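You operate a simulated robot arm through the tools that you are given. There is no shell and no other tool.

The job below is to be done with a simulated robot arm. You get a single attempt, and the scene is never put back.

Task
Pull-test the black latch and put the matching card in the lot tray.
Fine: zero first, clamp, one stroke, unclamp; 40 N or more takes the green card, less the red.

Only the result counts: the job must be done as asked and must still hold three seconds after the hand-in. Knocking over, shifting, dropping, spilling or breaking anything else fails it.

Robot
A 6-joint arm with a two-finger parallel gripper, fixed in place. Base frame: the origin is on the floor under the middle of its stand, x ahead of it, y to its left, z up; the work surface is at about z = 0.743. Lengths are in m, angles in degrees, forces in N, time in s.
With the tool pointing down near the work surface it reaches from about 0.26 to 0.64 m from the base axis. Its first joint turns from -115.0 to 115.0 degrees. Payload 3.43 kg.
The TCP is the grasp point between the finger pads, 0.034 m short of the fingertips. In the tool frame z runs along the fingers and y along their closing line. Largest opening 0.128 m; finger width 0.024, thickness 0.012; the body of the gripper, 0.048 by 0.13 m, starts 0.096 m behind the TCP.
Orientation is told as [roll, pitch, yaw] about the base's x, y, z axes, in that order, counted from this pose: with the fingers straight down and closing along the base's y, the tool's x points along the base's -x, its y along +y and its z along -z.

Tools
- The arm moves only by the tool arm_command. Its argument "moves" is a list that holds one entry, the list of rows, each a list of 6 numbers: the shift along the tool's x, y, z in units of 100 mm (1.0 is 100 mm), then the turn, a rotation vector about the tool's x, y, z in units of 60 degrees (1.0 is 60 degrees). In form: [[[x, y, z, ax, ay, az], ...]]. A call has 1 to 20 rows; each row is the pose to reach, as a shift and turn from the pose commanded when the call began, along the tool's axes at that moment. "grip" is the opening in per cent of the stroke, from 0 (shut) to 100 (fully open), set as the call begins (left out, the last holds). A call with a number of a shift or a turn outside -1 to 1 is refused whole. A row lasts 0.2 s, in which the tool goes at most 0.05 m and 8.6 degrees; a call with a longer step from one row to the next is refused whole, and so is a gripper value outside its range. Where a pose cannot be reached the arm comes as near as it can. A force on the tool above 90 N (or 10 N above the force at the start of the call, whichever is more), or a blocked arm, ends the call early, and 0.2 s more pass. Each finger travels about 0.153 m/s and halts on what it meets, pressing with about 30 N; the grip force reading is that of the motor and also rises with nothing between the fingers. The clock runs only during rows and for 0.2 s after the last one: add rows that repeat a pose to give the fingers time. It gives the time, the measured TCP pose, the force on the tool (base axes), the opening and the grip force at its end, in the units of the frame above (readings bear some noise), with the torque about the TCP (base axes, N m) and any sound that the robot's microphone picked up.
- Cameras (640 x 400 px; columns grow to the right, rows downward): "scene" is fixed at [0.2212, -0.6483, 1.5131]; the picture's right is [1.00, -0.06, 0.00], its down [-0.05, -0.92, -0.38] and it looks along [0.02, 0.38, -0.92] (base axes); focal length 322 px, centre (320, 200). "wrist" rides on the gripper at [0.076, -0.011, -0.16] in the tool frame; the picture's right is [0.15, 0.99, 0.00], its down [-0.88, 0.13, -0.46] and it looks along [-0.45, 0.07, 0.89] (tool axes); focal length 234 px, centre (320, 200). There is no depth. A picture from a camera that has moved, and an enlarged one, comes with that camera's place and axes in the base frame and with its lens.
- snapshot(camera): a new picture of that camera. No time passes.
- slide_trunk(by): slides the trunk up (or, below 0, down) by that many m; the arm rides with it, the base frame stays. It gives what a move gives, with no picture.
- inspect(camera, box): a new picture of the part [left, top, right, bottom] of that camera's present view, enlarged. No time passes.
- close_job(): hands the job in; it is judged then, once.

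Nothing tells you positions but the pictures and the camera data. Unless the task says otherwise, let go and move clear before handing in.

The tools are called after "Request:" as name(argument=value, ...) on one line, values as JSON. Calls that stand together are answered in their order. arm_command: Moves the arm, as the interface text tells. Its arguments: {"type":"object","properties":{"moves":{"type":"array","items":{"type":"array","items":{"type":"array","items":{"type":"number"}}}},"grip":{"type":"number"}},"required":["moves"]} The other tools are called the same way: slide_trunk (by) moves the trunk up or down; snapshot (camera) takes a picture; inspect (camera, box) takes an enlarged picture of a part of a camera's view; close_job () hands the job in.

At the start:

```text
time: 0.0
tool_pos: [0.2577, -0.3429, 1.124]
tcp_rot: [0.0, 0.0, 0.0]
wrist_force: [0.2, 0.0, 0.7]
wrist_torque: [0.01, 0.0, -0.01]
opening: 0.1278
grasp_force: 0.1
trunk travel left (down, up): [-0.875, 0.115]
```

scene: 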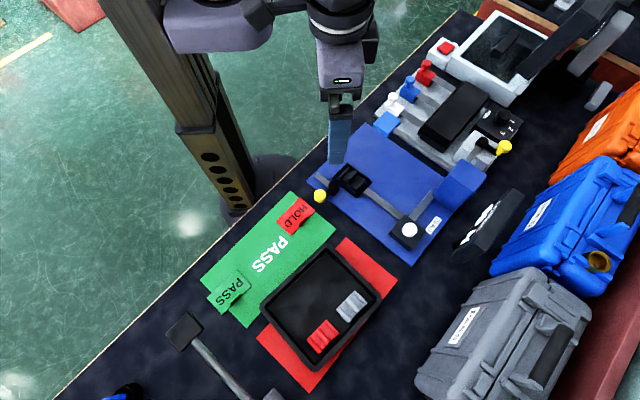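
wrist: 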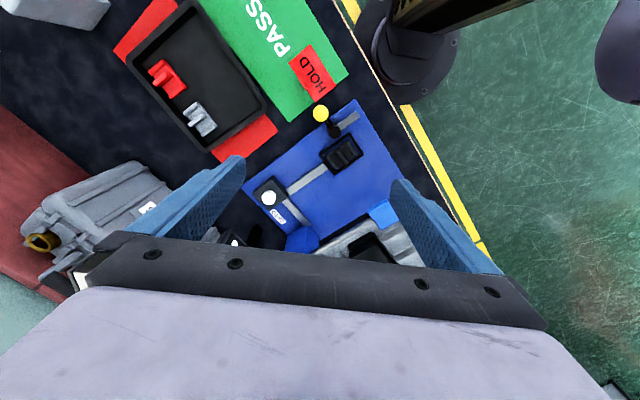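

I see a bench with a blue test fixture, a grey multi-button device, a lot tray, and PASS/HOLD cards. I'll look closer before moving anything.

Request:
inspect(camera="scene", box=[300, 140, 500, 265])

Request:
inspect(camera="scene", box=[360, 20, 560, 145])

Request:
inspect(camera="scene", box=[190, 180, 400, 311])

Request:
inspect(camera="scene", box=[100, 260, 400, 400])

Request:
inspect(camera="wrist", box=[230, 80, 430, 280])

```text
3.20 times, centred on (400, 202) of scene
camera zoom: at [0.2212, -0.6483, 1.5131], right [1.0, -0.06, 0.0], down [-0.05, -0.92, -0.38], along [0.02, 0.38, -0.92], focal length 1032 px, centre (64, 192)
```

zoom: 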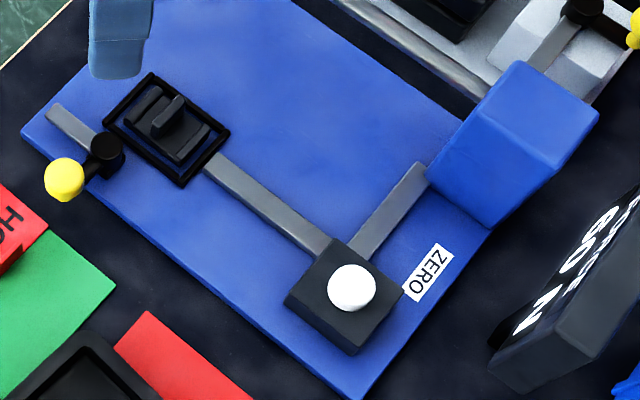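

```text
3.20 times, centred on (460, 82) of scene
camera zoom: at [0.2212, -0.6483, 1.5131], right [1.0, -0.06, 0.0], down [-0.05, -0.92, -0.38], along [0.02, 0.38, -0.92], focal length 1032 px, centre (-128, 576)
```

zoom: 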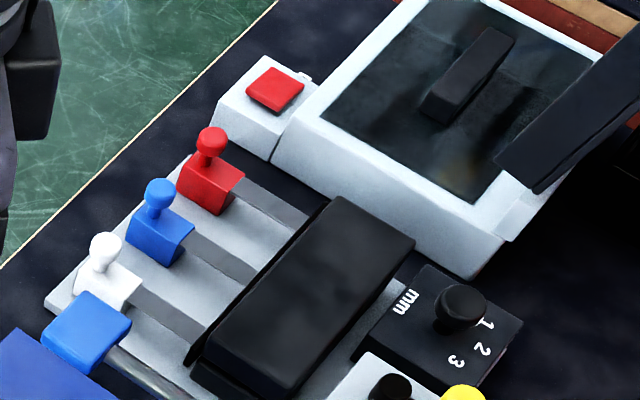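

```text
3.05 times, centred on (295, 246) of scene
camera zoom: at [0.2212, -0.6483, 1.5131], right [1.0, -0.06, 0.0], down [-0.05, -0.92, -0.38], along [0.02, 0.38, -0.92], focal length 982 px, centre (396, 61)
```

zoom: 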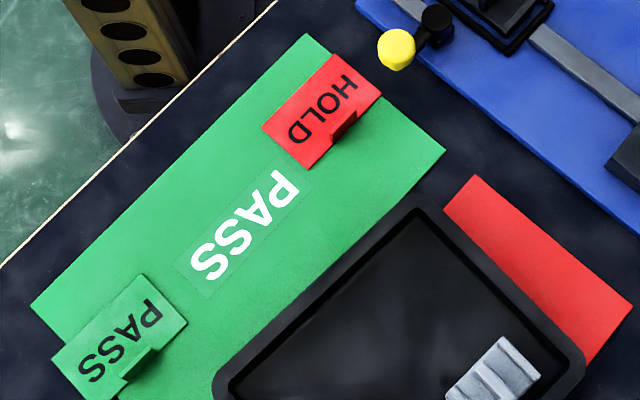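

```text
2.13 times, centred on (250, 330) of scene
camera zoom: at [0.2212, -0.6483, 1.5131], right [1.0, -0.06, 0.0], down [-0.05, -0.92, -0.38], along [0.02, 0.38, -0.92], focal length 688 px, centre (469, -77)
```

zoom: 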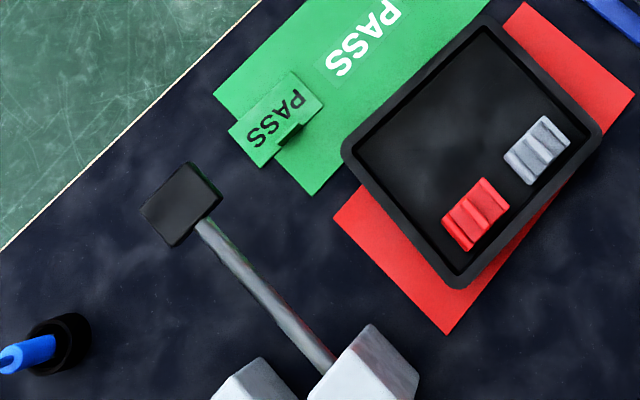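

```text
2.00 times, centred on (330, 180) of wrist
camera zoom: at [0.1817, -0.3541, 1.2833], right [-0.15, 0.99, 0.0], down [0.88, 0.13, 0.46], along [0.45, 0.07, -0.89], focal length 468 px, centre (300, 240)
```

zoom: 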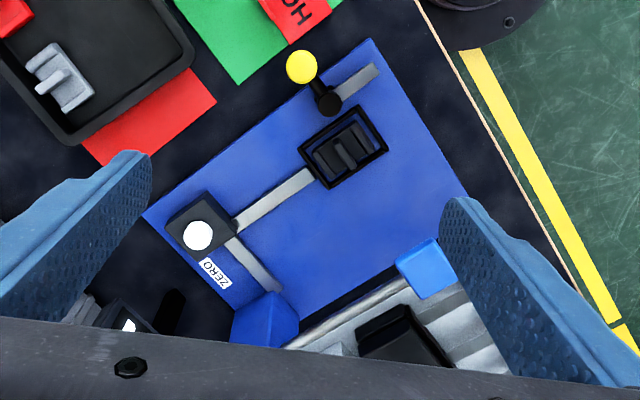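

The blue plate carries a black latch in a frame, a yellow-knobbed lever, and a white ZERO button; nearby is a display and a second grey device. I'll zoom in on these to identify clamp, stroke and readout.

Request:
inspect(camera="scene", box=[440, 170, 540, 270])

Request:
inspect(camera="scene", box=[360, 90, 440, 140])

Request:
inspect(camera="scene", box=[420, 110, 530, 200])

Request:
inspect(camera="scene", box=[300, 150, 390, 210])

Request:
inspect(camera="scene", box=[500, 0, 640, 120])

Request:
inspect(camera="scene", box=[390, 170, 490, 250])

Request:
inspect(camera="wrist", box=[190, 180, 420, 280])

```text
4.00 times, centred on (490, 220) of scene
camera zoom: at [0.2212, -0.6483, 1.5131], right [1.0, -0.06, 0.0], down [-0.05, -0.92, -0.38], along [0.02, 0.38, -0.92], focal length 1290 px, centre (-360, 120)
```

zoom: 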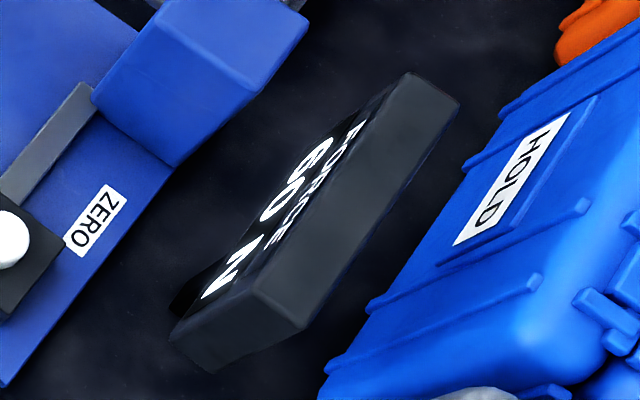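

```text
8.00 times, centred on (400, 115) of scene
camera zoom: at [0.2212, -0.6483, 1.5131], right [1.0, -0.06, 0.0], down [-0.05, -0.92, -0.38], along [0.02, 0.38, -0.92], focal length 2579 px, centre (-320, 880)
```

zoom: 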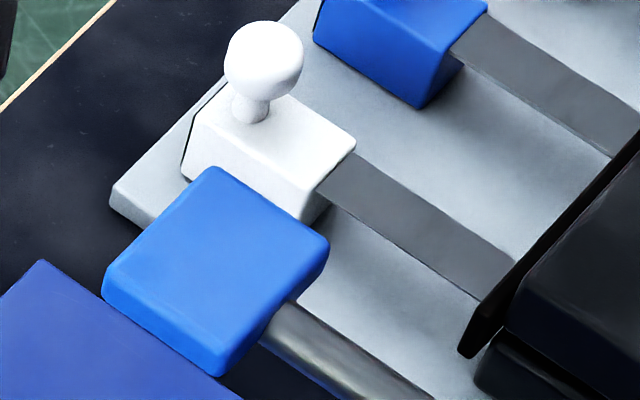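

```text
4.44 times, centred on (475, 155) of scene
camera zoom: at [0.2212, -0.6483, 1.5131], right [1.0, -0.06, 0.0], down [-0.05, -0.92, -0.38], along [0.02, 0.38, -0.92], focal length 1433 px, centre (-369, 400)
```

zoom: 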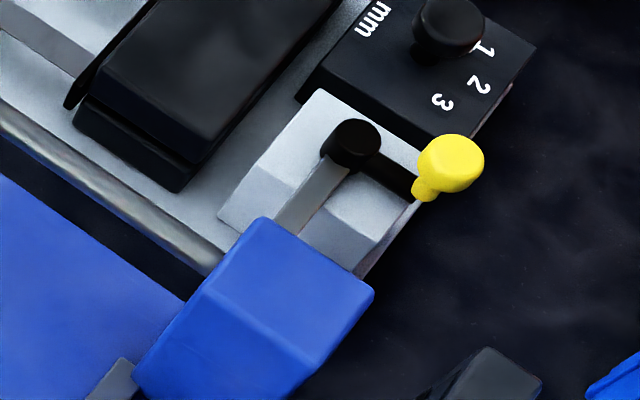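

```text
6.67 times, centred on (345, 180) of scene
camera zoom: at [0.2212, -0.6483, 1.5131], right [1.0, -0.06, 0.0], down [-0.05, -0.92, -0.38], along [0.02, 0.38, -0.92], focal length 2149 px, centre (153, 333)
```

zoom: 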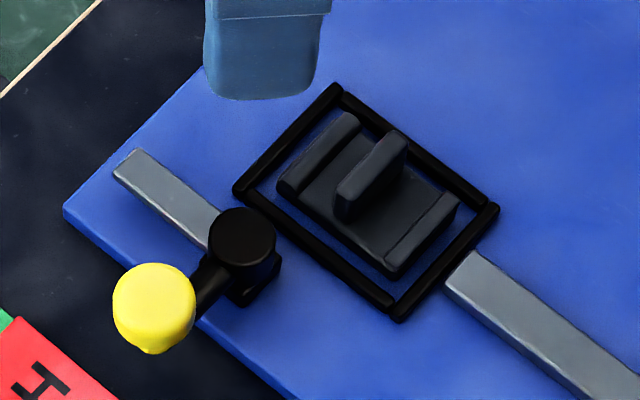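

```text
3.33 times, centred on (570, 60) of scene
camera zoom: at [0.2212, -0.6483, 1.5131], right [1.0, -0.06, 0.0], down [-0.05, -0.92, -0.38], along [0.02, 0.38, -0.92], focal length 1075 px, centre (-513, 667)
```

zoom: 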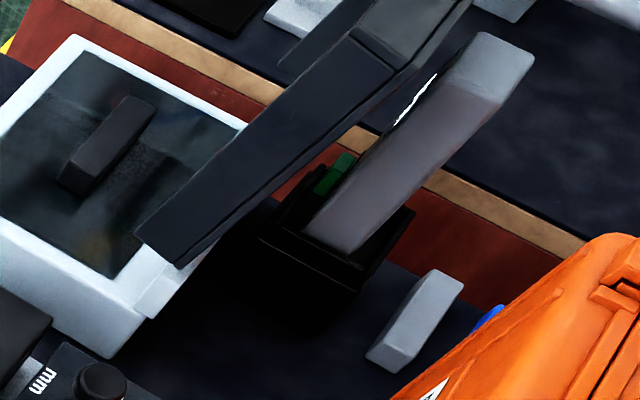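

```text
5.00 times, centred on (440, 210) of scene
camera zoom: at [0.2212, -0.6483, 1.5131], right [1.0, -0.06, 0.0], down [-0.05, -0.92, -0.38], along [0.02, 0.38, -0.92], focal length 1612 px, centre (-280, 150)
```

zoom: 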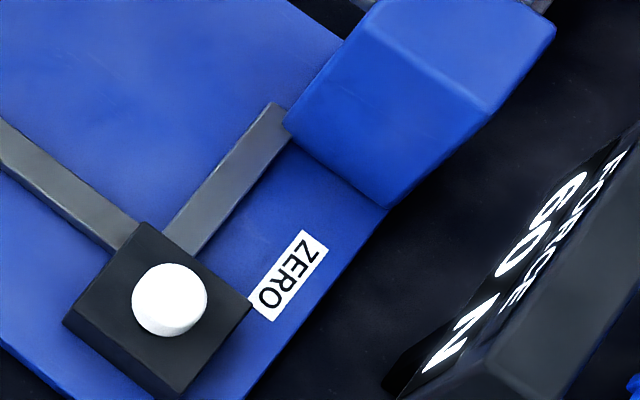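

```text
2.78 times, centred on (305, 230) of wrist
camera zoom: at [0.1817, -0.3541, 1.2833], right [-0.15, 0.99, 0.0], down [0.88, 0.13, 0.46], along [0.45, 0.07, -0.89], focal length 652 px, centre (362, 116)
```

zoom: 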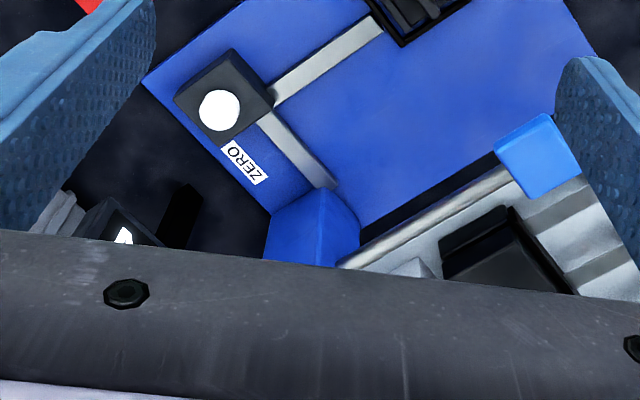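

The display reads FORCE 60 N, so it is not zeroed. The lever with the light-blue grip running from the blue head looks like the stroke lever, and the yellow-knob lever by the latch looks like the clamp. I'll turn the wrist camera up high, clear of everything, to view from the robot's side.

Request:
arm_command(moves=[[[0, 0, 0, 0, 0, -0.14], [0, 0, 0, 0, 0, -0.28], [0, 0, 0, 0, 0, -0.42], [0, 0, 0, 0, 0, -0.56], [0, 0, 0, 0, 0, -0.7], [0, 0, 0, 0, 0, -0.84], [0, 0, 0, 0, 0, -0.98]]])

```text
time: 1.6
tool_pos: [0.2583, -0.3428, 1.1233]
tcp_rot: [0.0, 0.0, 59.0]
wrist_force: [-0.4, -0.5, -0.1]
wrist_torque: [-0.01, -0.03, -0.03]
opening: 0.128
grasp_force: 0.1
trunk travel left (down, up): [-0.875, 0.115]
```

Turned about 59° without trouble. I'll continue to about 135° yaw so the camera sees the bench outward from the robot.

Request:
arm_command(moves=[[[0, 0, 0, 0, 0, -0.14], [0, 0, 0, 0, 0, -0.28], [0, 0, 0, 0, 0, -0.42], [0, 0, 0, 0, 0, -0.56], [0, 0, 0, 0, 0, -0.7], [0, 0, 0, 0, 0, -0.84], [0, 0, 0, 0, 0, -0.98]]])

Request:
snapshot(camera="wrist")

Request:
snapshot(camera="scene")

```text
time: 3.2
tool_pos: [0.2787, -0.3278, 1.1238]
tcp_rot: [0.9, 0.1, 117.1]
wrist_force: [-0.5, 0.1, 0.5]
wrist_torque: [0.02, 0.01, -0.01]
opening: 0.1276
grasp_force: 0.1
out of reach, approached as far as the arm can: row 7
trunk travel left (down, up): [-0.875, 0.115]
```

```text
taken
camera wrist: at [0.3255, -0.3891, 1.282], right [-0.81, -0.58, 0.02], down [-0.51, 0.73, 0.46], along [-0.28, 0.36, -0.89], focal length 234 px, centre (320, 200)
```

wrist: 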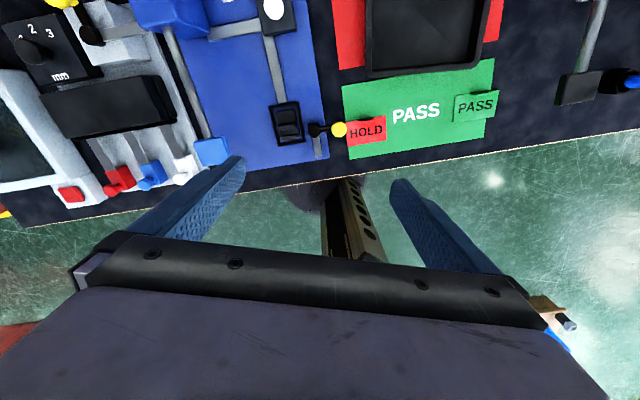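

```text
taken
```

scene: 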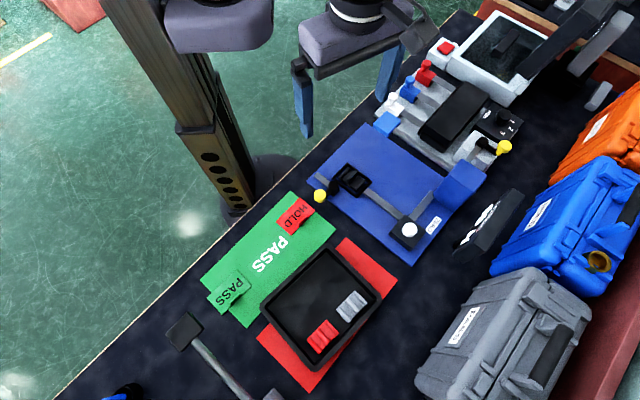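

From this side the fixture is clearer: the lever runs from the blue head to the light-blue grip near the bench edge. I'll zoom in on its parts.

Request:
inspect(camera="wrist", box=[120, 0, 360, 190])

Request:
inspect(camera="wrist", box=[0, 0, 240, 210])

Request:
inspect(camera="wrist", box=[480, 0, 640, 120])

Request:
inspect(camera="wrist", box=[250, 80, 370, 170])

```text
2.11 times, centred on (240, 95) of wrist
camera zoom: at [0.3255, -0.3891, 1.282], right [-0.81, -0.58, 0.02], down [-0.51, 0.73, 0.46], along [-0.28, 0.36, -0.89], focal length 493 px, centre (488, 421)
```

zoom: 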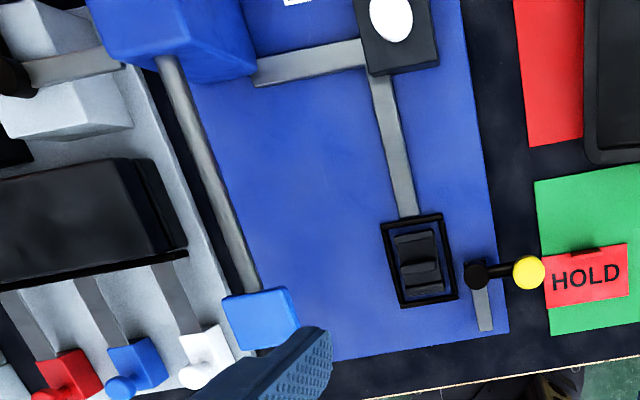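

```text
1.90 times, centred on (120, 105) of wrist
camera zoom: at [0.3255, -0.3891, 1.282], right [-0.81, -0.58, 0.02], down [-0.51, 0.73, 0.46], along [-0.28, 0.36, -0.89], focal length 446 px, centre (701, 381)
```

zoom: 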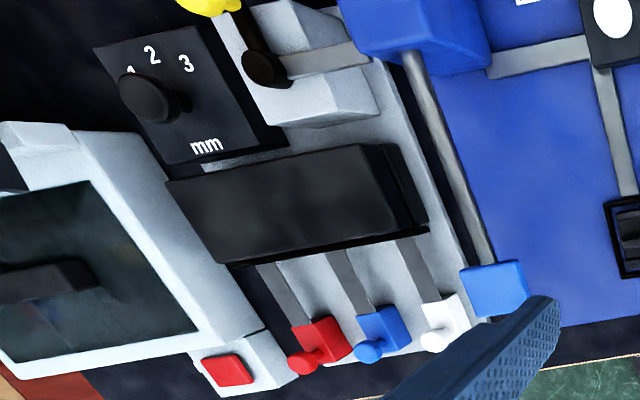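

```text
3.33 times, centred on (560, 60) of wrist
camera zoom: at [0.3255, -0.3891, 1.282], right [-0.81, -0.58, 0.02], down [-0.51, 0.73, 0.46], along [-0.28, 0.36, -0.89], focal length 781 px, centre (-480, 667)
```

zoom: 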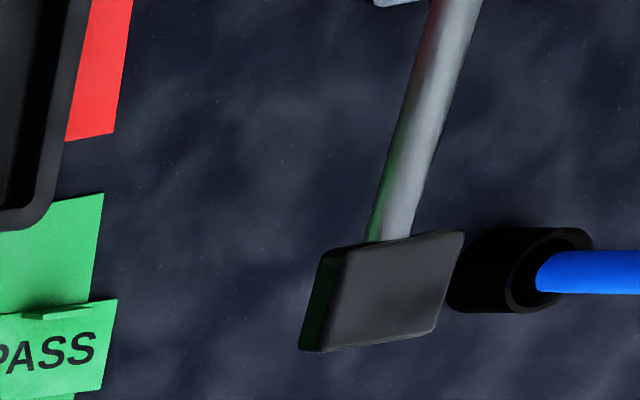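

```text
4.44 times, centred on (310, 125) of wrist
camera zoom: at [0.3255, -0.3891, 1.282], right [-0.81, -0.58, 0.02], down [-0.51, 0.73, 0.46], along [-0.28, 0.36, -0.89], focal length 1041 px, centre (364, 533)
```

zoom: 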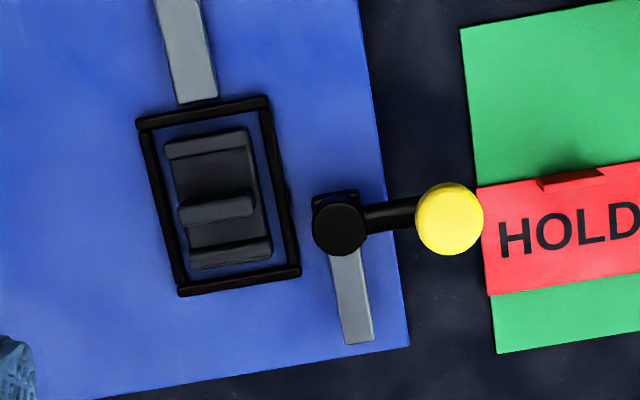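

The clamp hub sits near (0.274,-0.311) with its knob at (0.239,-0.347,0.80), the ZERO button is near (0.441,-0.436,0.80), and the lever grip is near (0.41,-0.195,0.87). Before touching anything I'll move high over the bench and tilt the camera to see the lever pivot and the display.

Request:
arm_command(moves=[[[-0.243, -0.274, 0, 0, 0, 0], [-0.486, -0.548, 0, 0, 0, 0], [-0.73, -0.82, 0, 0, 0, 0]]])

Request:
arm_command(moves=[[[-0.243, -0.274, 0, 0, 0, 0], [-0.486, -0.548, 0, 0, 0, 0], [-0.73, -0.82, 0, 0, 0, 0]]])

Request:
arm_command(moves=[[[0, 0, 0, 0, 0, -0.12], [0, 0, 0, 0, 0, -0.24], [0, 0, 0, 0, 0, -0.36], [0, 0, 0, 0, 0, -0.48]]])

```text
time: 4.0
tool_pos: [0.3175, -0.2245, 1.1231]
tcp_rot: [0.0, 0.1, 117.7]
wrist_force: [1.1, -0.7, -0.8]
wrist_torque: [-0.06, 0.01, 0.02]
opening: 0.1281
grasp_force: 0.0
trunk travel left (down, up): [-0.875, 0.115]
```

```text
time: 4.8
tool_pos: [0.3559, -0.1209, 1.1229]
tcp_rot: [0.1, 0.1, 117.6]
wrist_force: [-0.7, 0.5, 0.2]
wrist_torque: [-0.02, -0.02, 0.02]
opening: 0.1282
grasp_force: 0.0
trunk travel left (down, up): [-0.875, 0.115]
```

```text
time: 5.8
tool_pos: [0.3552, -0.123, 1.123]
tcp_rot: [0.0, 0.1, 146.5]
wrist_force: [0.1, 0.0, -0.8]
wrist_torque: [-0.02, -0.01, 0.01]
opening: 0.1281
grasp_force: 0.2
trunk travel left (down, up): [-0.875, 0.115]
```

I'm at (0.355,-0.123,1.123) with yaw about 146°, clear of everything. Next I'll tilt the tool outward so the camera looks across the bench.

Request:
arm_command(moves=[[[0, 0, 0, 0, 0.13, 0], [0, 0, 0, 0, 0.26, 0], [0, 0, 0, 0, 0.39, 0], [0, 0, 0, 0, 0.52, 0], [0, 0, 0, 0, 0.65, 0], [0, 0, 0, 0, 0.78, 0], [0, 0, 0, 0, 0.9, 0]]])

Request:
snapshot(camera="wrist")

Request:
snapshot(camera="scene")

```text
time: 7.4
tool_pos: [0.4272, -0.1306, 1.1761]
tcp_rot: [0.1, 53.7, 146.6]
wrist_force: [0.2, 0.8, -1.1]
wrist_torque: [0.01, -0.03, -0.01]
opening: 0.1281
grasp_force: 0.1
out of reach, approached as far as the arm can: row 4, 5, 6, 7
trunk travel left (down, up): [-0.875, 0.115]
```

```text
taken
camera wrist: at [0.3642, -0.0745, 1.3321], right [-0.47, -0.87, 0.12], down [-0.81, 0.38, -0.44], along [0.34, -0.31, -0.89], focal length 234 px, centre (320, 200)
```

wrist: 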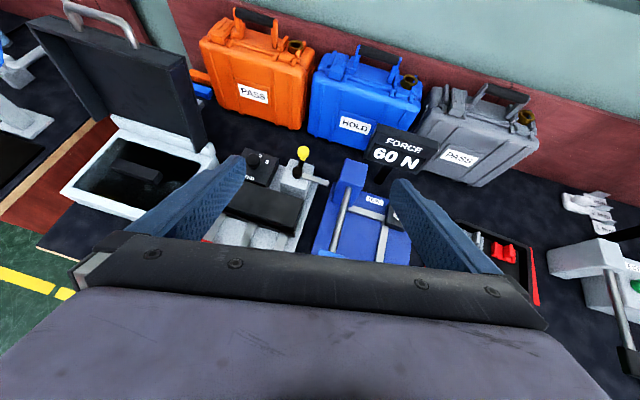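

```text
taken
```

scene: 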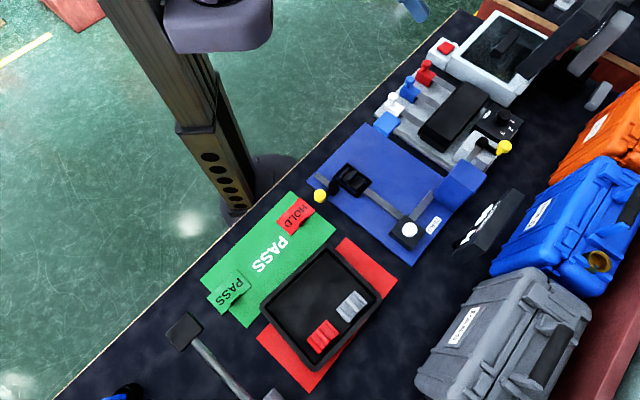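

The display plainly reads FORCE 60 N from here, and I can see other machines that are not part of this job. I'll zoom in on the lever pivot.

Request:
inspect(camera="wrist", box=[240, 120, 480, 270])

Request:
inspect(camera="wrist", box=[300, 150, 400, 260])

Request:
inspect(camera="wrist", box=[440, 180, 640, 380])

```text
2.67 times, centred on (360, 195) of wrist
camera zoom: at [0.3642, -0.0745, 1.3321], right [-0.47, -0.87, 0.12], down [-0.81, 0.38, -0.44], along [0.34, -0.31, -0.89], focal length 624 px, centre (213, 213)
```

zoom: 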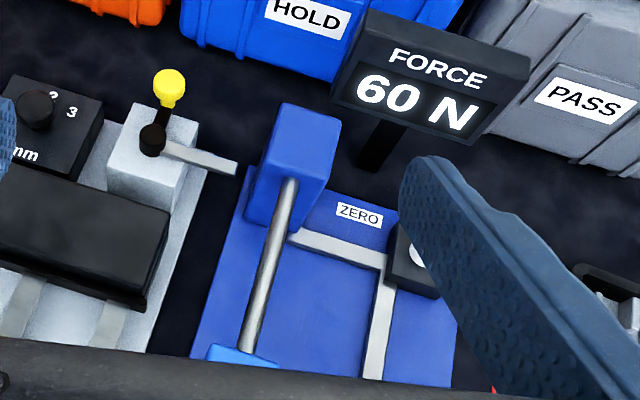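

```text
3.64 times, centred on (350, 205) of wrist
camera zoom: at [0.3642, -0.0745, 1.3321], right [-0.47, -0.87, 0.12], down [-0.81, 0.38, -0.44], along [0.34, -0.31, -0.89], focal length 852 px, centre (211, 182)
```

zoom: 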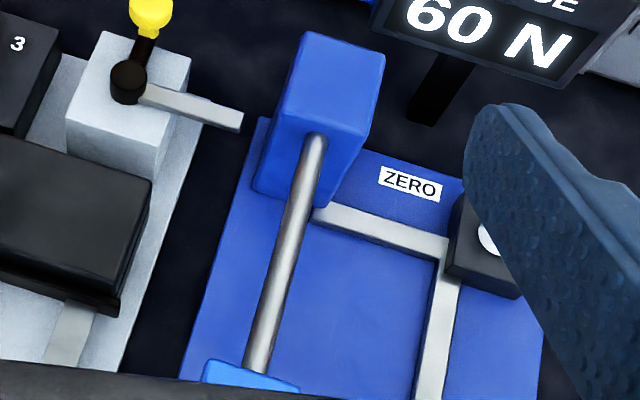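

```text
2.00 times, centred on (540, 280) of wrist
camera zoom: at [0.3642, -0.0745, 1.3321], right [-0.47, -0.87, 0.12], down [-0.81, 0.38, -0.44], along [0.34, -0.31, -0.89], focal length 468 px, centre (-120, 40)
```

zoom: 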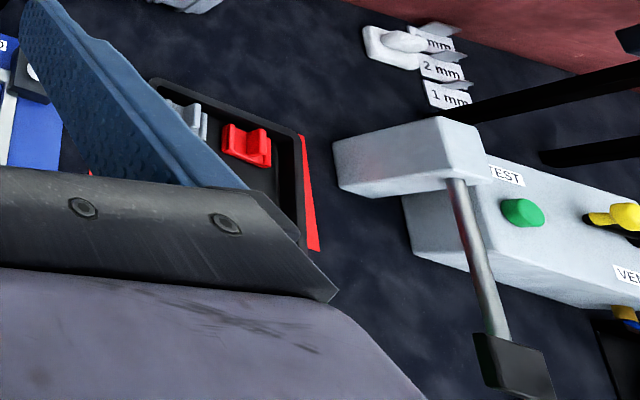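

The bar fixed to each yellow-knob hub is the clamp finger: turning the left hub about 90° clockwise, knob toward the robot, swings its bar over the latch. The stroke lever comes out of the blue head's front face. I'll untilt, then go press ZERO with closed fingers.

Request:
arm_command(moves=[[[0, 0, 0, 0, -0.13, 0], [0, 0, 0, 0, -0.26, 0], [0, 0, 0, 0, -0.39, 0], [0, 0, 0, 0, -0.52, 0], [0, 0, 0, 0, -0.65, 0], [0, 0, 0, 0, -0.78, 0], [0, 0, 0, 0, -0.9, 0]]], grip=0)

```text
time: 9.0
tool_pos: [0.4297, -0.1305, 1.1772]
tcp_rot: [0.0, -0.2, 146.5]
wrist_force: [-0.1, -0.2, -0.3]
wrist_torque: [0.0, -0.03, -0.01]
opening: 0.0001
grasp_force: 30.2
trunk travel left (down, up): [-0.875, 0.115]
```

The tool is vertical again with fingers shut. I'll turn toward yaw 0 while travelling above the bench toward the ZERO button.

Request:
arm_command(moves=[[[0.063, 0.095, 0.071, 0, 0, 0.142], [0.126, 0.19, 0.143, 0, 0, 0.284], [0.189, 0.286, 0.214, 0, 0, 0.426], [0.253, 0.381, 0.286, 0, 0, 0.568], [0.316, 0.476, 0.357, 0, 0, 0.71], [0.379, 0.572, 0.429, 0, 0, 0.852], [0.442, 0.667, 0.5, 0, 0, 0.994]]])

Request:
arm_command(moves=[[[0.128, -0.014, 0.071, 0, 0, 0.142], [0.256, -0.028, 0.143, 0, 0, 0.284], [0.384, -0.042, 0.214, 0, 0, 0.426], [0.512, -0.057, 0.286, 0, 0, 0.568], [0.64, -0.071, 0.357, 0, 0, 0.71], [0.768, -0.085, 0.429, 0, 0, 0.852], [0.896, -0.099, 0.5, 0, 0, 0.994]]])

```text
time: 10.6
tool_pos: [0.4285, -0.2105, 1.1267]
tcp_rot: [0.0, 0.0, 86.6]
wrist_force: [0.0, 0.2, 0.1]
wrist_torque: [-0.01, -0.01, 0.01]
opening: 0.0
grasp_force: 29.8
trunk travel left (down, up): [-0.875, 0.115]
```

```text
time: 12.2
tool_pos: [0.4334, -0.2992, 1.0769]
tcp_rot: [0.1, 0.0, 26.9]
wrist_force: [0.0, 0.6, 0.6]
wrist_torque: [-0.01, -0.01, 0.01]
opening: 0.0
grasp_force: 30.6
trunk travel left (down, up): [-0.875, 0.115]
```

Moving as planned, now near (0.433,-0.299,1.077). I'll continue to just short of the button and take a look.

Request:
arm_command(moves=[[[0.083, -0.182, 0.14, 0, 0, 0.09], [0.166, -0.365, 0.28, 0, 0, 0.18], [0.249, -0.547, 0.42, 0, 0, 0.27], [0.332, -0.73, 0.56, 0, 0, 0.36], [0.415, -0.912, 0.7, 0, 0, 0.45]]])

Request:
snapshot(camera="wrist")

Request:
snapshot(camera="scene")

```text
time: 13.4
tool_pos: [0.4378, -0.4013, 1.0062]
tcp_rot: [0.0, 0.0, 0.0]
wrist_force: [0.2, 0.0, 0.3]
wrist_torque: [0.01, 0.0, 0.03]
opening: 0.0001
grasp_force: 29.9
trunk travel left (down, up): [-0.875, 0.115]
```

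```text
taken
camera wrist: at [0.3628, -0.412, 1.1659], right [-0.15, 0.99, 0.0], down [0.88, 0.13, 0.46], along [0.45, 0.07, -0.89], focal length 234 px, centre (320, 200)
```

wrist: 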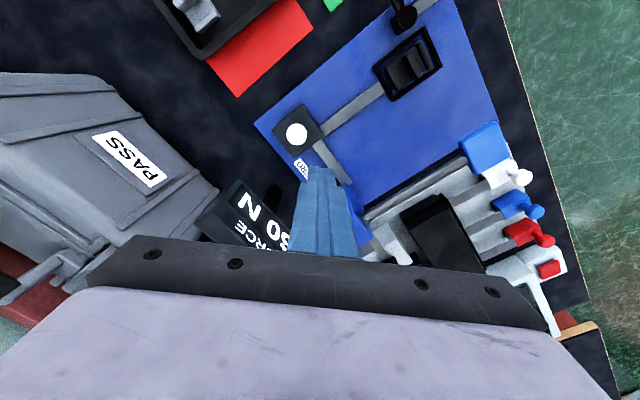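

```text
taken
```

scene: 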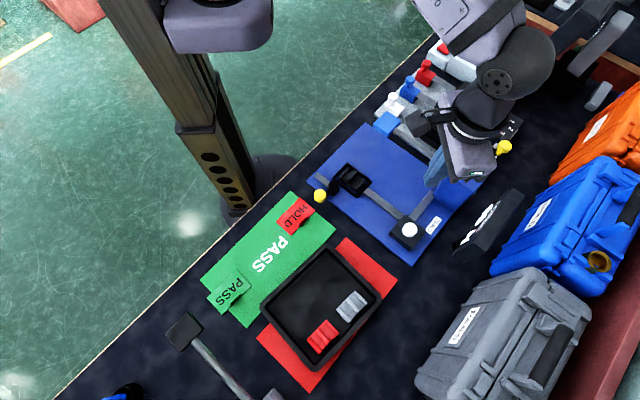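

The button is at about (0.44,-0.4355,0.80), consistent with the earlier estimate. I'll line up above it and come down to just over it.

Request:
arm_command(moves=[[[-0.02, -0.342, 0, 0, 0, 0], [-0.02, -0.342, 0.35, 0, 0, 0], [-0.02, -0.342, 0.7, 0, 0, 0], [-0.02, -0.342, 1.0, 0, 0, 0]]])

Request:
arm_command(moves=[[[0, 0, 0.2, 0, 0, 0], [0, 0, 0.4, 0, 0, 0], [0, 0, 0.45, 0, 0, 0]]])

Request:
snapshot(camera="wrist")

Request:
inspect(camera="scene", box=[360, 150, 520, 270])

```text
time: 14.4
tool_pos: [0.4403, -0.4342, 0.908]
tcp_rot: [0.0, 0.0, 0.3]
wrist_force: [0.3, -0.1, 0.2]
wrist_torque: [0.0, -0.02, -0.02]
opening: 0.0
grasp_force: 29.8
trunk travel left (down, up): [-0.875, 0.115]
```

```text
time: 15.2
tool_pos: [0.4421, -0.4351, 0.8625]
tcp_rot: [0.0, 0.0, 0.2]
wrist_force: [0.1, -0.1, 0.1]
wrist_torque: [0.01, -0.01, -0.01]
opening: 0.0
grasp_force: 30.2
trunk travel left (down, up): [-0.875, 0.115]
```

```text
taken
camera wrist: at [0.365, -0.4455, 1.0214], right [-0.15, 0.99, 0.0], down [0.88, 0.13, 0.46], along [0.45, 0.07, -0.89], focal length 234 px, centre (320, 200)
```

wrist: 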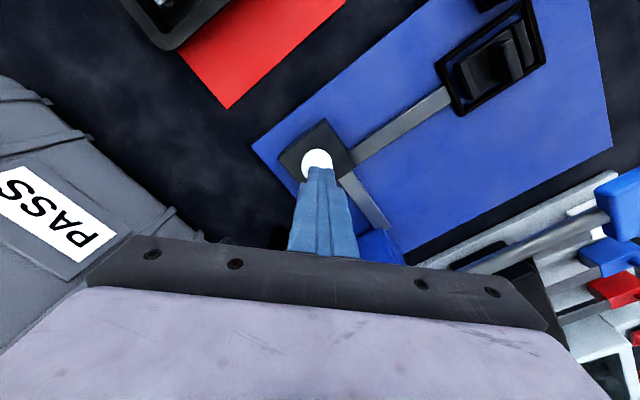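

```text
3.33 times, centred on (440, 210) of scene
camera zoom: at [0.2212, -0.6483, 1.5131], right [1.0, -0.06, 0.0], down [-0.05, -0.92, -0.38], along [0.02, 0.38, -0.92], focal length 1075 px, centre (-80, 167)
```

zoom: 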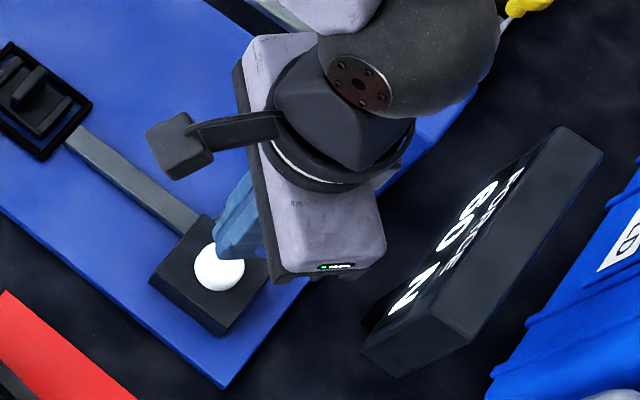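

The closed fingertips are about 3 cm above the button and aligned with it. I'll press down slowly, watching the force.

Request:
arm_command(moves=[[[0.03, 0, 0.08, 0, 0, 0], [0.03, 0, 0.16, 0, 0, 0], [0.03, 0, 0.2, 0, 0, 0], [0.03, 0, 0.23, 0, 0, 0]]])

Request:
inspect(camera="scene", box=[360, 150, 520, 270])

```text
time: 16.2
tool_pos: [0.4367, -0.4338, 0.8385]
tcp_rot: [-0.1, 0.1, 0.3]
wrist_force: [-0.2, -0.3, -0.4]
wrist_torque: [0.05, 0.02, 0.0]
opening: 0.0001
grasp_force: 29.8
trunk travel left (down, up): [-0.875, 0.115]
```

```text
3.33 times, centred on (440, 210) of scene
camera zoom: at [0.2212, -0.6483, 1.5131], right [1.0, -0.06, 0.0], down [-0.05, -0.92, -0.38], along [0.02, 0.38, -0.92], focal length 1075 px, centre (-80, 167)
```

zoom: 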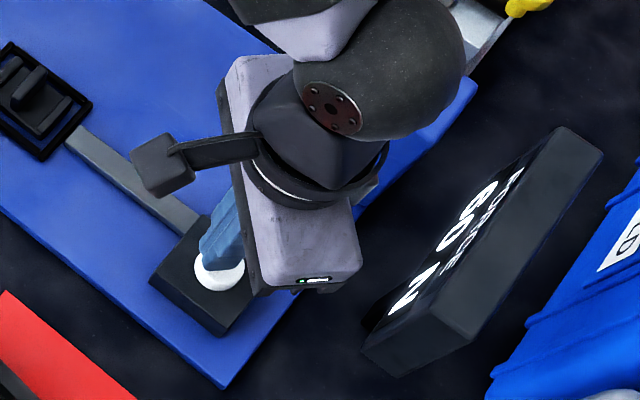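

The tips are about at the button's top (tip z ≈ 0.804), with no contact yet. I'll go on in small steps.

Request:
arm_command(moves=[[[0, 0, 0.02, 0, 0, 0], [0, 0, 0.04, 0, 0, 0], [0, 0, 0.06, 0, 0, 0]]])

Request:
inspect(camera="scene", box=[360, 150, 520, 270])

```text
time: 17.0
tool_pos: [0.4383, -0.4335, 0.8328]
tcp_rot: [0.0, 0.1, 0.2]
wrist_force: [-0.6, -0.8, 0.5]
wrist_torque: [-0.03, 0.01, 0.02]
opening: 0.0002
grasp_force: 29.8
trunk travel left (down, up): [-0.875, 0.115]
```

```text
3.33 times, centred on (440, 210) of scene
camera zoom: at [0.2212, -0.6483, 1.5131], right [1.0, -0.06, 0.0], down [-0.05, -0.92, -0.38], along [0.02, 0.38, -0.92], focal length 1075 px, centre (-80, 167)
```

zoom: 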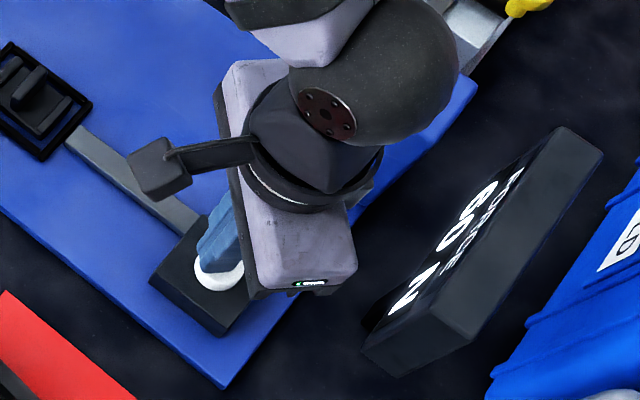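

No contact yet at tip z ≈ 0.799, so I'll keep descending in 2 mm steps.

Request:
arm_command(moves=[[[0, -0.03, 0.02, 0, 0, 0], [0, -0.03, 0.04, 0, 0, 0], [0, -0.03, 0.06, 0, 0, 0]]])

Request:
inspect(camera="scene", box=[360, 150, 520, 270])

```text
time: 17.8
tool_pos: [0.4373, -0.4374, 0.827]
tcp_rot: [-0.1, 0.0, 0.2]
wrist_force: [0.7, 2.3, 3.7]
wrist_torque: [0.03, 0.03, -0.02]
opening: 0.0
grasp_force: 30.1
trunk travel left (down, up): [-0.875, 0.115]
heard: click
```

```text
3.33 times, centred on (440, 210) of scene
camera zoom: at [0.2212, -0.6483, 1.5131], right [1.0, -0.06, 0.0], down [-0.05, -0.92, -0.38], along [0.02, 0.38, -0.92], focal length 1075 px, centre (-80, 167)
```

zoom: 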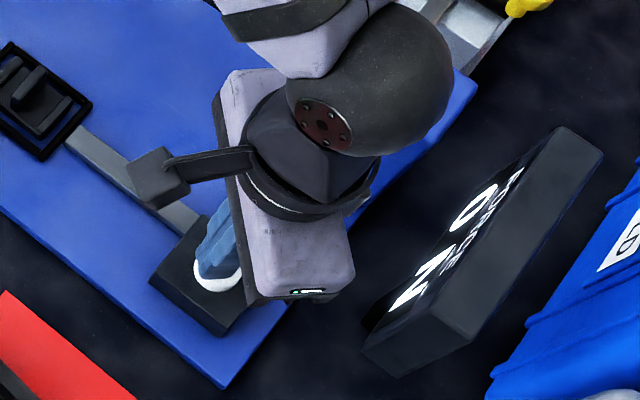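

A click was heard and the display now shows 0 N, so the zero is set. I'll rise clear and go over the clamp knob, turning the fingers to straddle it.

Request:
arm_command(moves=[[[0, 0, -0.1, 0, 0, 0], [0, 0, -0.4, 0, 0, 0], [0, 0, -0.7, 0, 0, 0], [0, 0, -1.0, 0, 0, 0]]])

Request:
arm_command(moves=[[[0.12, 0.05, -0.1, 0, 0, -0.125], [0.4, 0.15, -0.3, 0, 0, -0.25], [0.7, 0.3, -0.5, 0, 0, -0.375], [1.0, 0.45, -0.5, 0, 0, -0.5], [1.0, 0.45, -0.5, 0, 0, -0.625], [1.0, 0.45, -0.5, 0, 0, -0.75]]], grip=47)

```text
time: 18.8
tool_pos: [0.438, -0.4358, 0.9288]
tcp_rot: [-0.1, 0.1, 0.2]
wrist_force: [-0.2, 0.3, 0.2]
wrist_torque: [-0.03, -0.04, -0.03]
opening: 0.0
grasp_force: 29.6
trunk travel left (down, up): [-0.875, 0.115]
```

```text
time: 20.2
tool_pos: [0.3378, -0.3924, 0.9773]
tcp_rot: [0.0, 0.0, 45.3]
wrist_force: [-0.8, 0.4, 0.6]
wrist_torque: [0.02, -0.01, -0.01]
opening: 0.0605
grasp_force: 0.0
trunk travel left (down, up): [-0.875, 0.115]
```

I'm at (0.338,-0.392,0.977) with yaw 45° and the fingers about 60 mm open. I'll move over the knob and look.

Request:
arm_command(moves=[[[0.13, 0.34, 0, 0, 0, 0], [0.26, 0.68, 0, 0, 0, 0], [0.376, 1.0, 0, 0, 0, 0]]])

Request:
snapshot(camera="wrist")

Request:
inspect(camera="scene", box=[280, 130, 440, 250])

```text
time: 21.0
tool_pos: [0.2377, -0.3484, 0.9776]
tcp_rot: [-0.2, -0.1, 45.1]
wrist_force: [-0.5, -0.4, 0.0]
wrist_torque: [0.01, -0.01, -0.01]
opening: 0.0603
grasp_force: 0.0
trunk travel left (down, up): [-0.875, 0.115]
```

```text
taken
camera wrist: at [0.1925, -0.4099, 1.1362], right [-0.8, 0.59, 0.0], down [0.53, 0.72, 0.46], along [0.27, 0.37, -0.89], focal length 234 px, centre (320, 200)
```

wrist: 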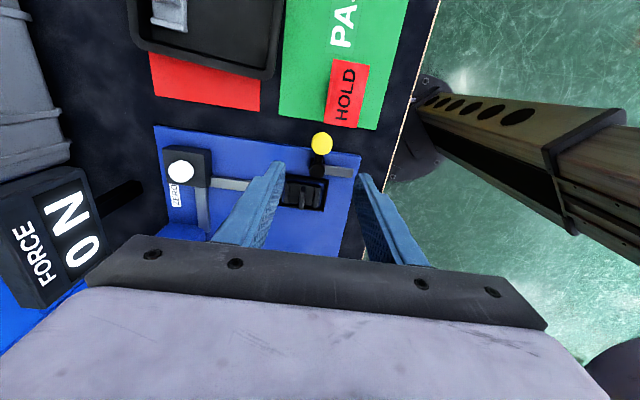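

```text
3.33 times, centred on (360, 190) of scene
camera zoom: at [0.2212, -0.6483, 1.5131], right [1.0, -0.06, 0.0], down [-0.05, -0.92, -0.38], along [0.02, 0.38, -0.92], focal length 1075 px, centre (187, 233)
```

zoom: 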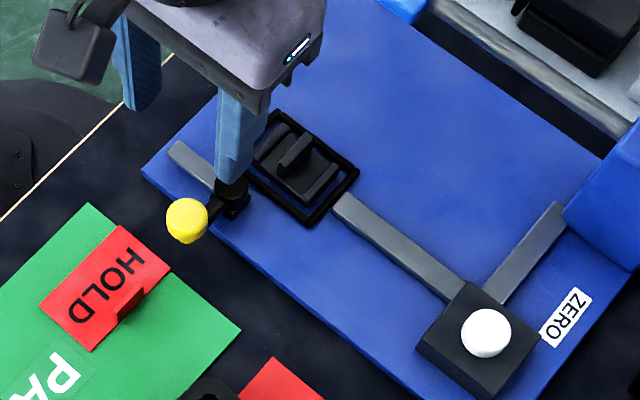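

The display reads 0 N. The knob is at about (0.238,-0.346), directly between the open fingers, so I'll lower them around it.

Request:
arm_command(moves=[[[-0.02, 0.015, 0.4, 0, 0, 0], [-0.02, 0.015, 0.8, 0, 0, 0], [-0.02, 0.015, 1.0, 0, 0, 0]]])

Request:
snapshot(camera="wrist")

Request:
inspect(camera="scene", box=[280, 130, 400, 220])

```text
time: 21.8
tool_pos: [0.2401, -0.3458, 0.8776]
tcp_rot: [0.1, 0.0, 45.2]
wrist_force: [0.0, -0.7, 0.5]
wrist_torque: [0.0, -0.01, 0.03]
opening: 0.0601
grasp_force: 0.0
trunk travel left (down, up): [-0.875, 0.115]
```

```text
taken
camera wrist: at [0.1948, -0.4077, 1.0358], right [-0.8, 0.59, 0.0], down [0.53, 0.72, 0.46], along [0.27, 0.37, -0.89], focal length 234 px, centre (320, 200)
```

wrist: 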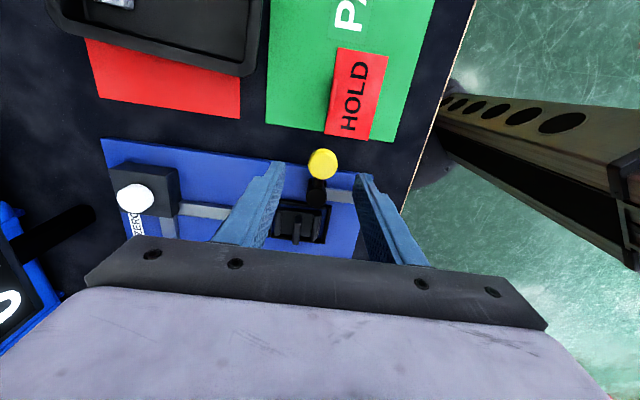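

```text
4.44 times, centred on (340, 175) of scene
camera zoom: at [0.2212, -0.6483, 1.5131], right [1.0, -0.06, 0.0], down [-0.05, -0.92, -0.38], along [0.02, 0.38, -0.92], focal length 1433 px, centre (231, 311)
```

zoom: 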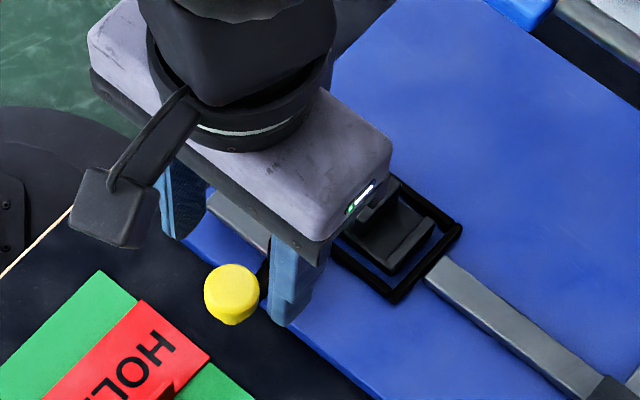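

Knob confirmed at (0.238,-0.345), centred between the fingers. I'll lower the last 57 mm so the pads sit on either side of it.

Request:
arm_command(moves=[[[0.01, 0.02, 0.2, 0, 0, 0], [0.01, 0.02, 0.4, 0, 0, 0], [0.01, 0.02, 0.57, 0, 0, 0]]])

Request:
snapshot(camera="wrist")

Request:
inspect(camera="scene", box=[280, 130, 400, 220])

```text
time: 22.6
tool_pos: [0.2383, -0.3467, 0.8206]
tcp_rot: [0.0, 0.0, 45.2]
wrist_force: [0.5, 0.5, 0.4]
wrist_torque: [0.02, -0.01, -0.05]
opening: 0.0601
grasp_force: 0.0
trunk travel left (down, up): [-0.875, 0.115]
```

```text
taken
camera wrist: at [0.1926, -0.4076, 0.9792], right [-0.8, 0.59, 0.0], down [0.53, 0.72, 0.46], along [0.27, 0.37, -0.89], focal length 234 px, centre (320, 200)
```

wrist: 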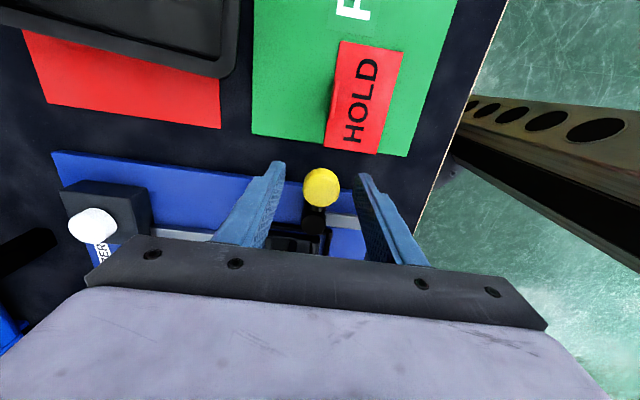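

```text
4.44 times, centred on (340, 175) of scene
camera zoom: at [0.2212, -0.6483, 1.5131], right [1.0, -0.06, 0.0], down [-0.05, -0.92, -0.38], along [0.02, 0.38, -0.92], focal length 1433 px, centre (231, 311)
```

zoom: 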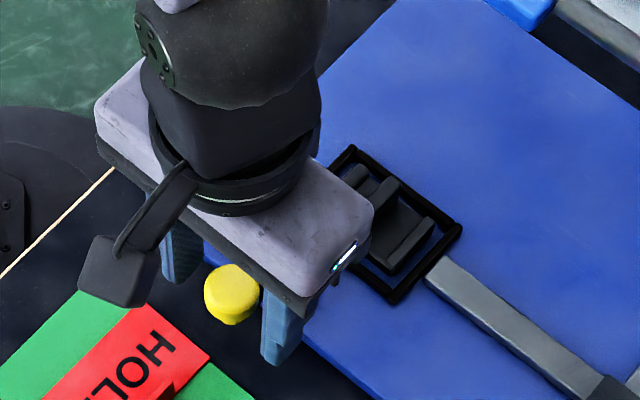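

The fingers straddle the knob. I'll narrow them to a loose cage and start swinging the knob clockwise about the hub, watching the force.

Request:
arm_command(moves=[[[0, 0, 0, 0, 0, 0], [-0.002, 0.051, 0, 0, 0, 0.1], [-0.009, 0.102, 0, 0, 0, 0.2], [-0.021, 0.152, 0, 0, 0, 0.3], [-0.038, 0.2, 0, 0, 0, 0.4]]], grip=30)

Request:
snapshot(camera="wrist")

Request:
inspect(camera="scene", box=[280, 130, 400, 220])

```text
time: 23.8
tool_pos: [0.2273, -0.3289, 0.8198]
tcp_rot: [0.0, 0.0, 21.0]
wrist_force: [0.4, -1.7, -0.9]
wrist_torque: [0.02, 0.01, 0.01]
opening: 0.0388
grasp_force: 0.8
trunk travel left (down, up): [-0.875, 0.115]
```

```text
taken
camera wrist: at [0.1594, -0.3663, 0.9791], right [-0.49, 0.87, 0.0], down [0.78, 0.44, 0.46], along [0.4, 0.22, -0.89], focal length 234 px, centre (320, 200)
```

wrist: 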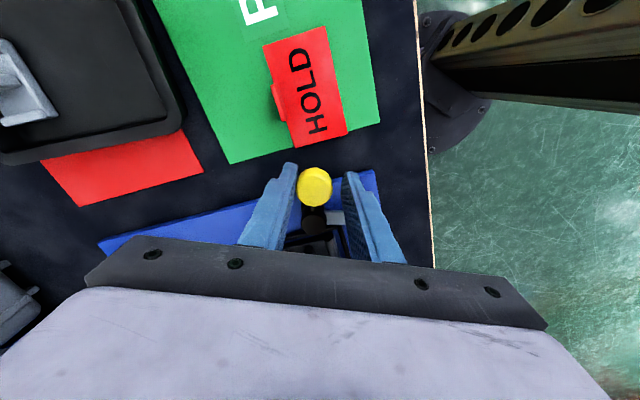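

```text
4.44 times, centred on (340, 175) of scene
camera zoom: at [0.2212, -0.6483, 1.5131], right [1.0, -0.06, 0.0], down [-0.05, -0.92, -0.38], along [0.02, 0.38, -0.92], focal length 1433 px, centre (231, 311)
```

zoom: 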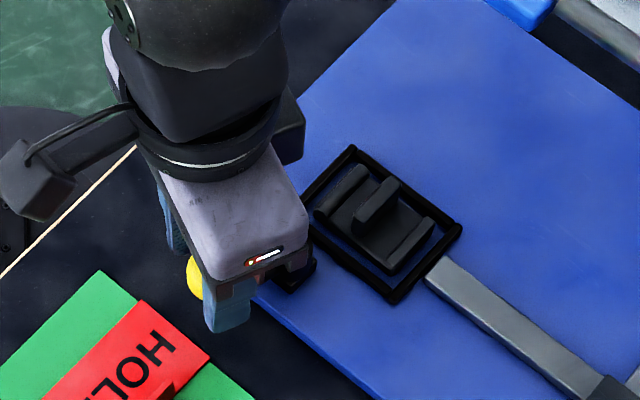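

The knob follows with very little force. I'll keep swinging it around the hub.

Request:
arm_command(moves=[[[-0.002, 0.051, 0, 0, 0, 0.1], [-0.009, 0.102, 0, 0, 0, 0.2], [-0.021, 0.152, 0, 0, 0, 0.3], [-0.038, 0.2, 0, 0, 0, 0.4]]])

Request:
snapshot(camera="wrist")

Request:
inspect(camera="scene", box=[280, 130, 400, 220])

```text
time: 24.8
tool_pos: [0.2225, -0.3097, 0.8205]
tcp_rot: [0.0, 0.0, -3.0]
wrist_force: [-0.7, -1.4, 0.2]
wrist_torque: [-0.01, 0.02, -0.01]
opening: 0.039
grasp_force: 0.2
trunk travel left (down, up): [-0.875, 0.115]
```

```text
taken
camera wrist: at [0.1466, -0.316, 0.9789], right [-0.1, 1.0, 0.0], down [0.89, 0.08, 0.46], along [0.45, 0.04, -0.89], focal length 234 px, centre (320, 200)
```

wrist: 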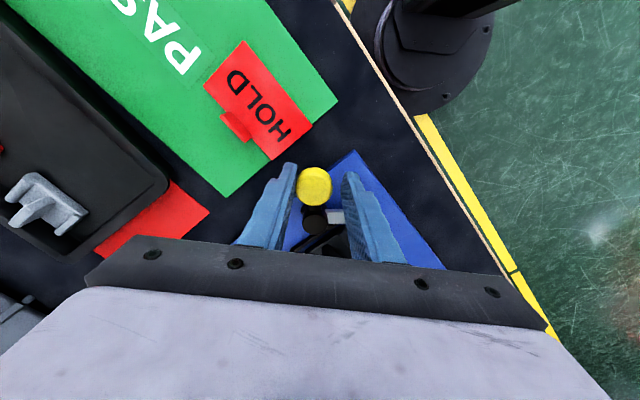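

```text
4.44 times, centred on (340, 175) of scene
camera zoom: at [0.2212, -0.6483, 1.5131], right [1.0, -0.06, 0.0], down [-0.05, -0.92, -0.38], along [0.02, 0.38, -0.92], focal length 1433 px, centre (231, 311)
```

zoom: 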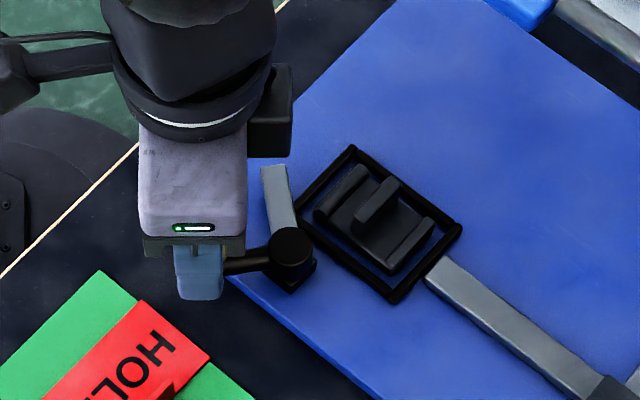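

The bar swings toward the nest as I expected. I'll continue.

Request:
arm_command(moves=[[[-0.002, 0.051, 0, 0, 0, 0.1], [-0.009, 0.102, 0, 0, 0, 0.2], [-0.021, 0.152, 0, 0, 0, 0.3], [-0.038, 0.2, 0, 0, 0, 0.4]]])

Request:
snapshot(camera="wrist")

Request:
inspect(camera="scene", box=[280, 130, 400, 220])

```text
time: 25.8
tool_pos: [0.2292, -0.2903, 0.8196]
tcp_rot: [0.0, 0.0, -26.9]
wrist_force: [-0.9, -1.1, -0.5]
wrist_torque: [0.01, 0.02, -0.03]
opening: 0.039
grasp_force: 1.1
trunk travel left (down, up): [-0.875, 0.115]
```

```text
taken
camera wrist: at [0.1554, -0.2645, 0.9792], right [0.32, 0.95, 0.0], down [0.84, -0.28, 0.46], along [0.43, -0.14, -0.89], focal length 234 px, centre (320, 200)
```

wrist: 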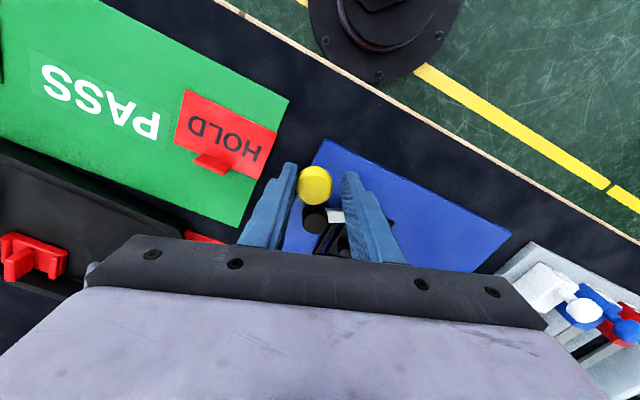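

```text
4.44 times, centred on (340, 175) of scene
camera zoom: at [0.2212, -0.6483, 1.5131], right [1.0, -0.06, 0.0], down [-0.05, -0.92, -0.38], along [0.02, 0.38, -0.92], focal length 1433 px, centre (231, 311)
```

zoom: 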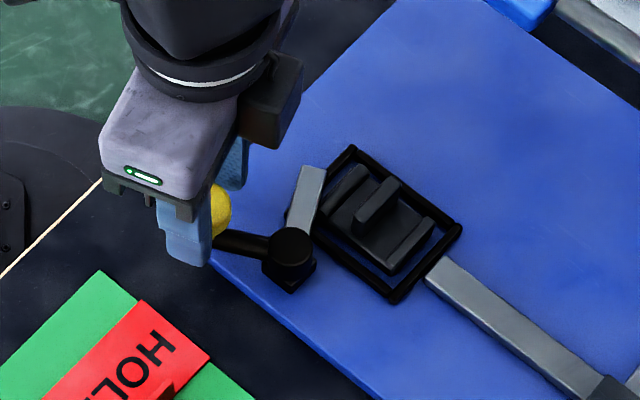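

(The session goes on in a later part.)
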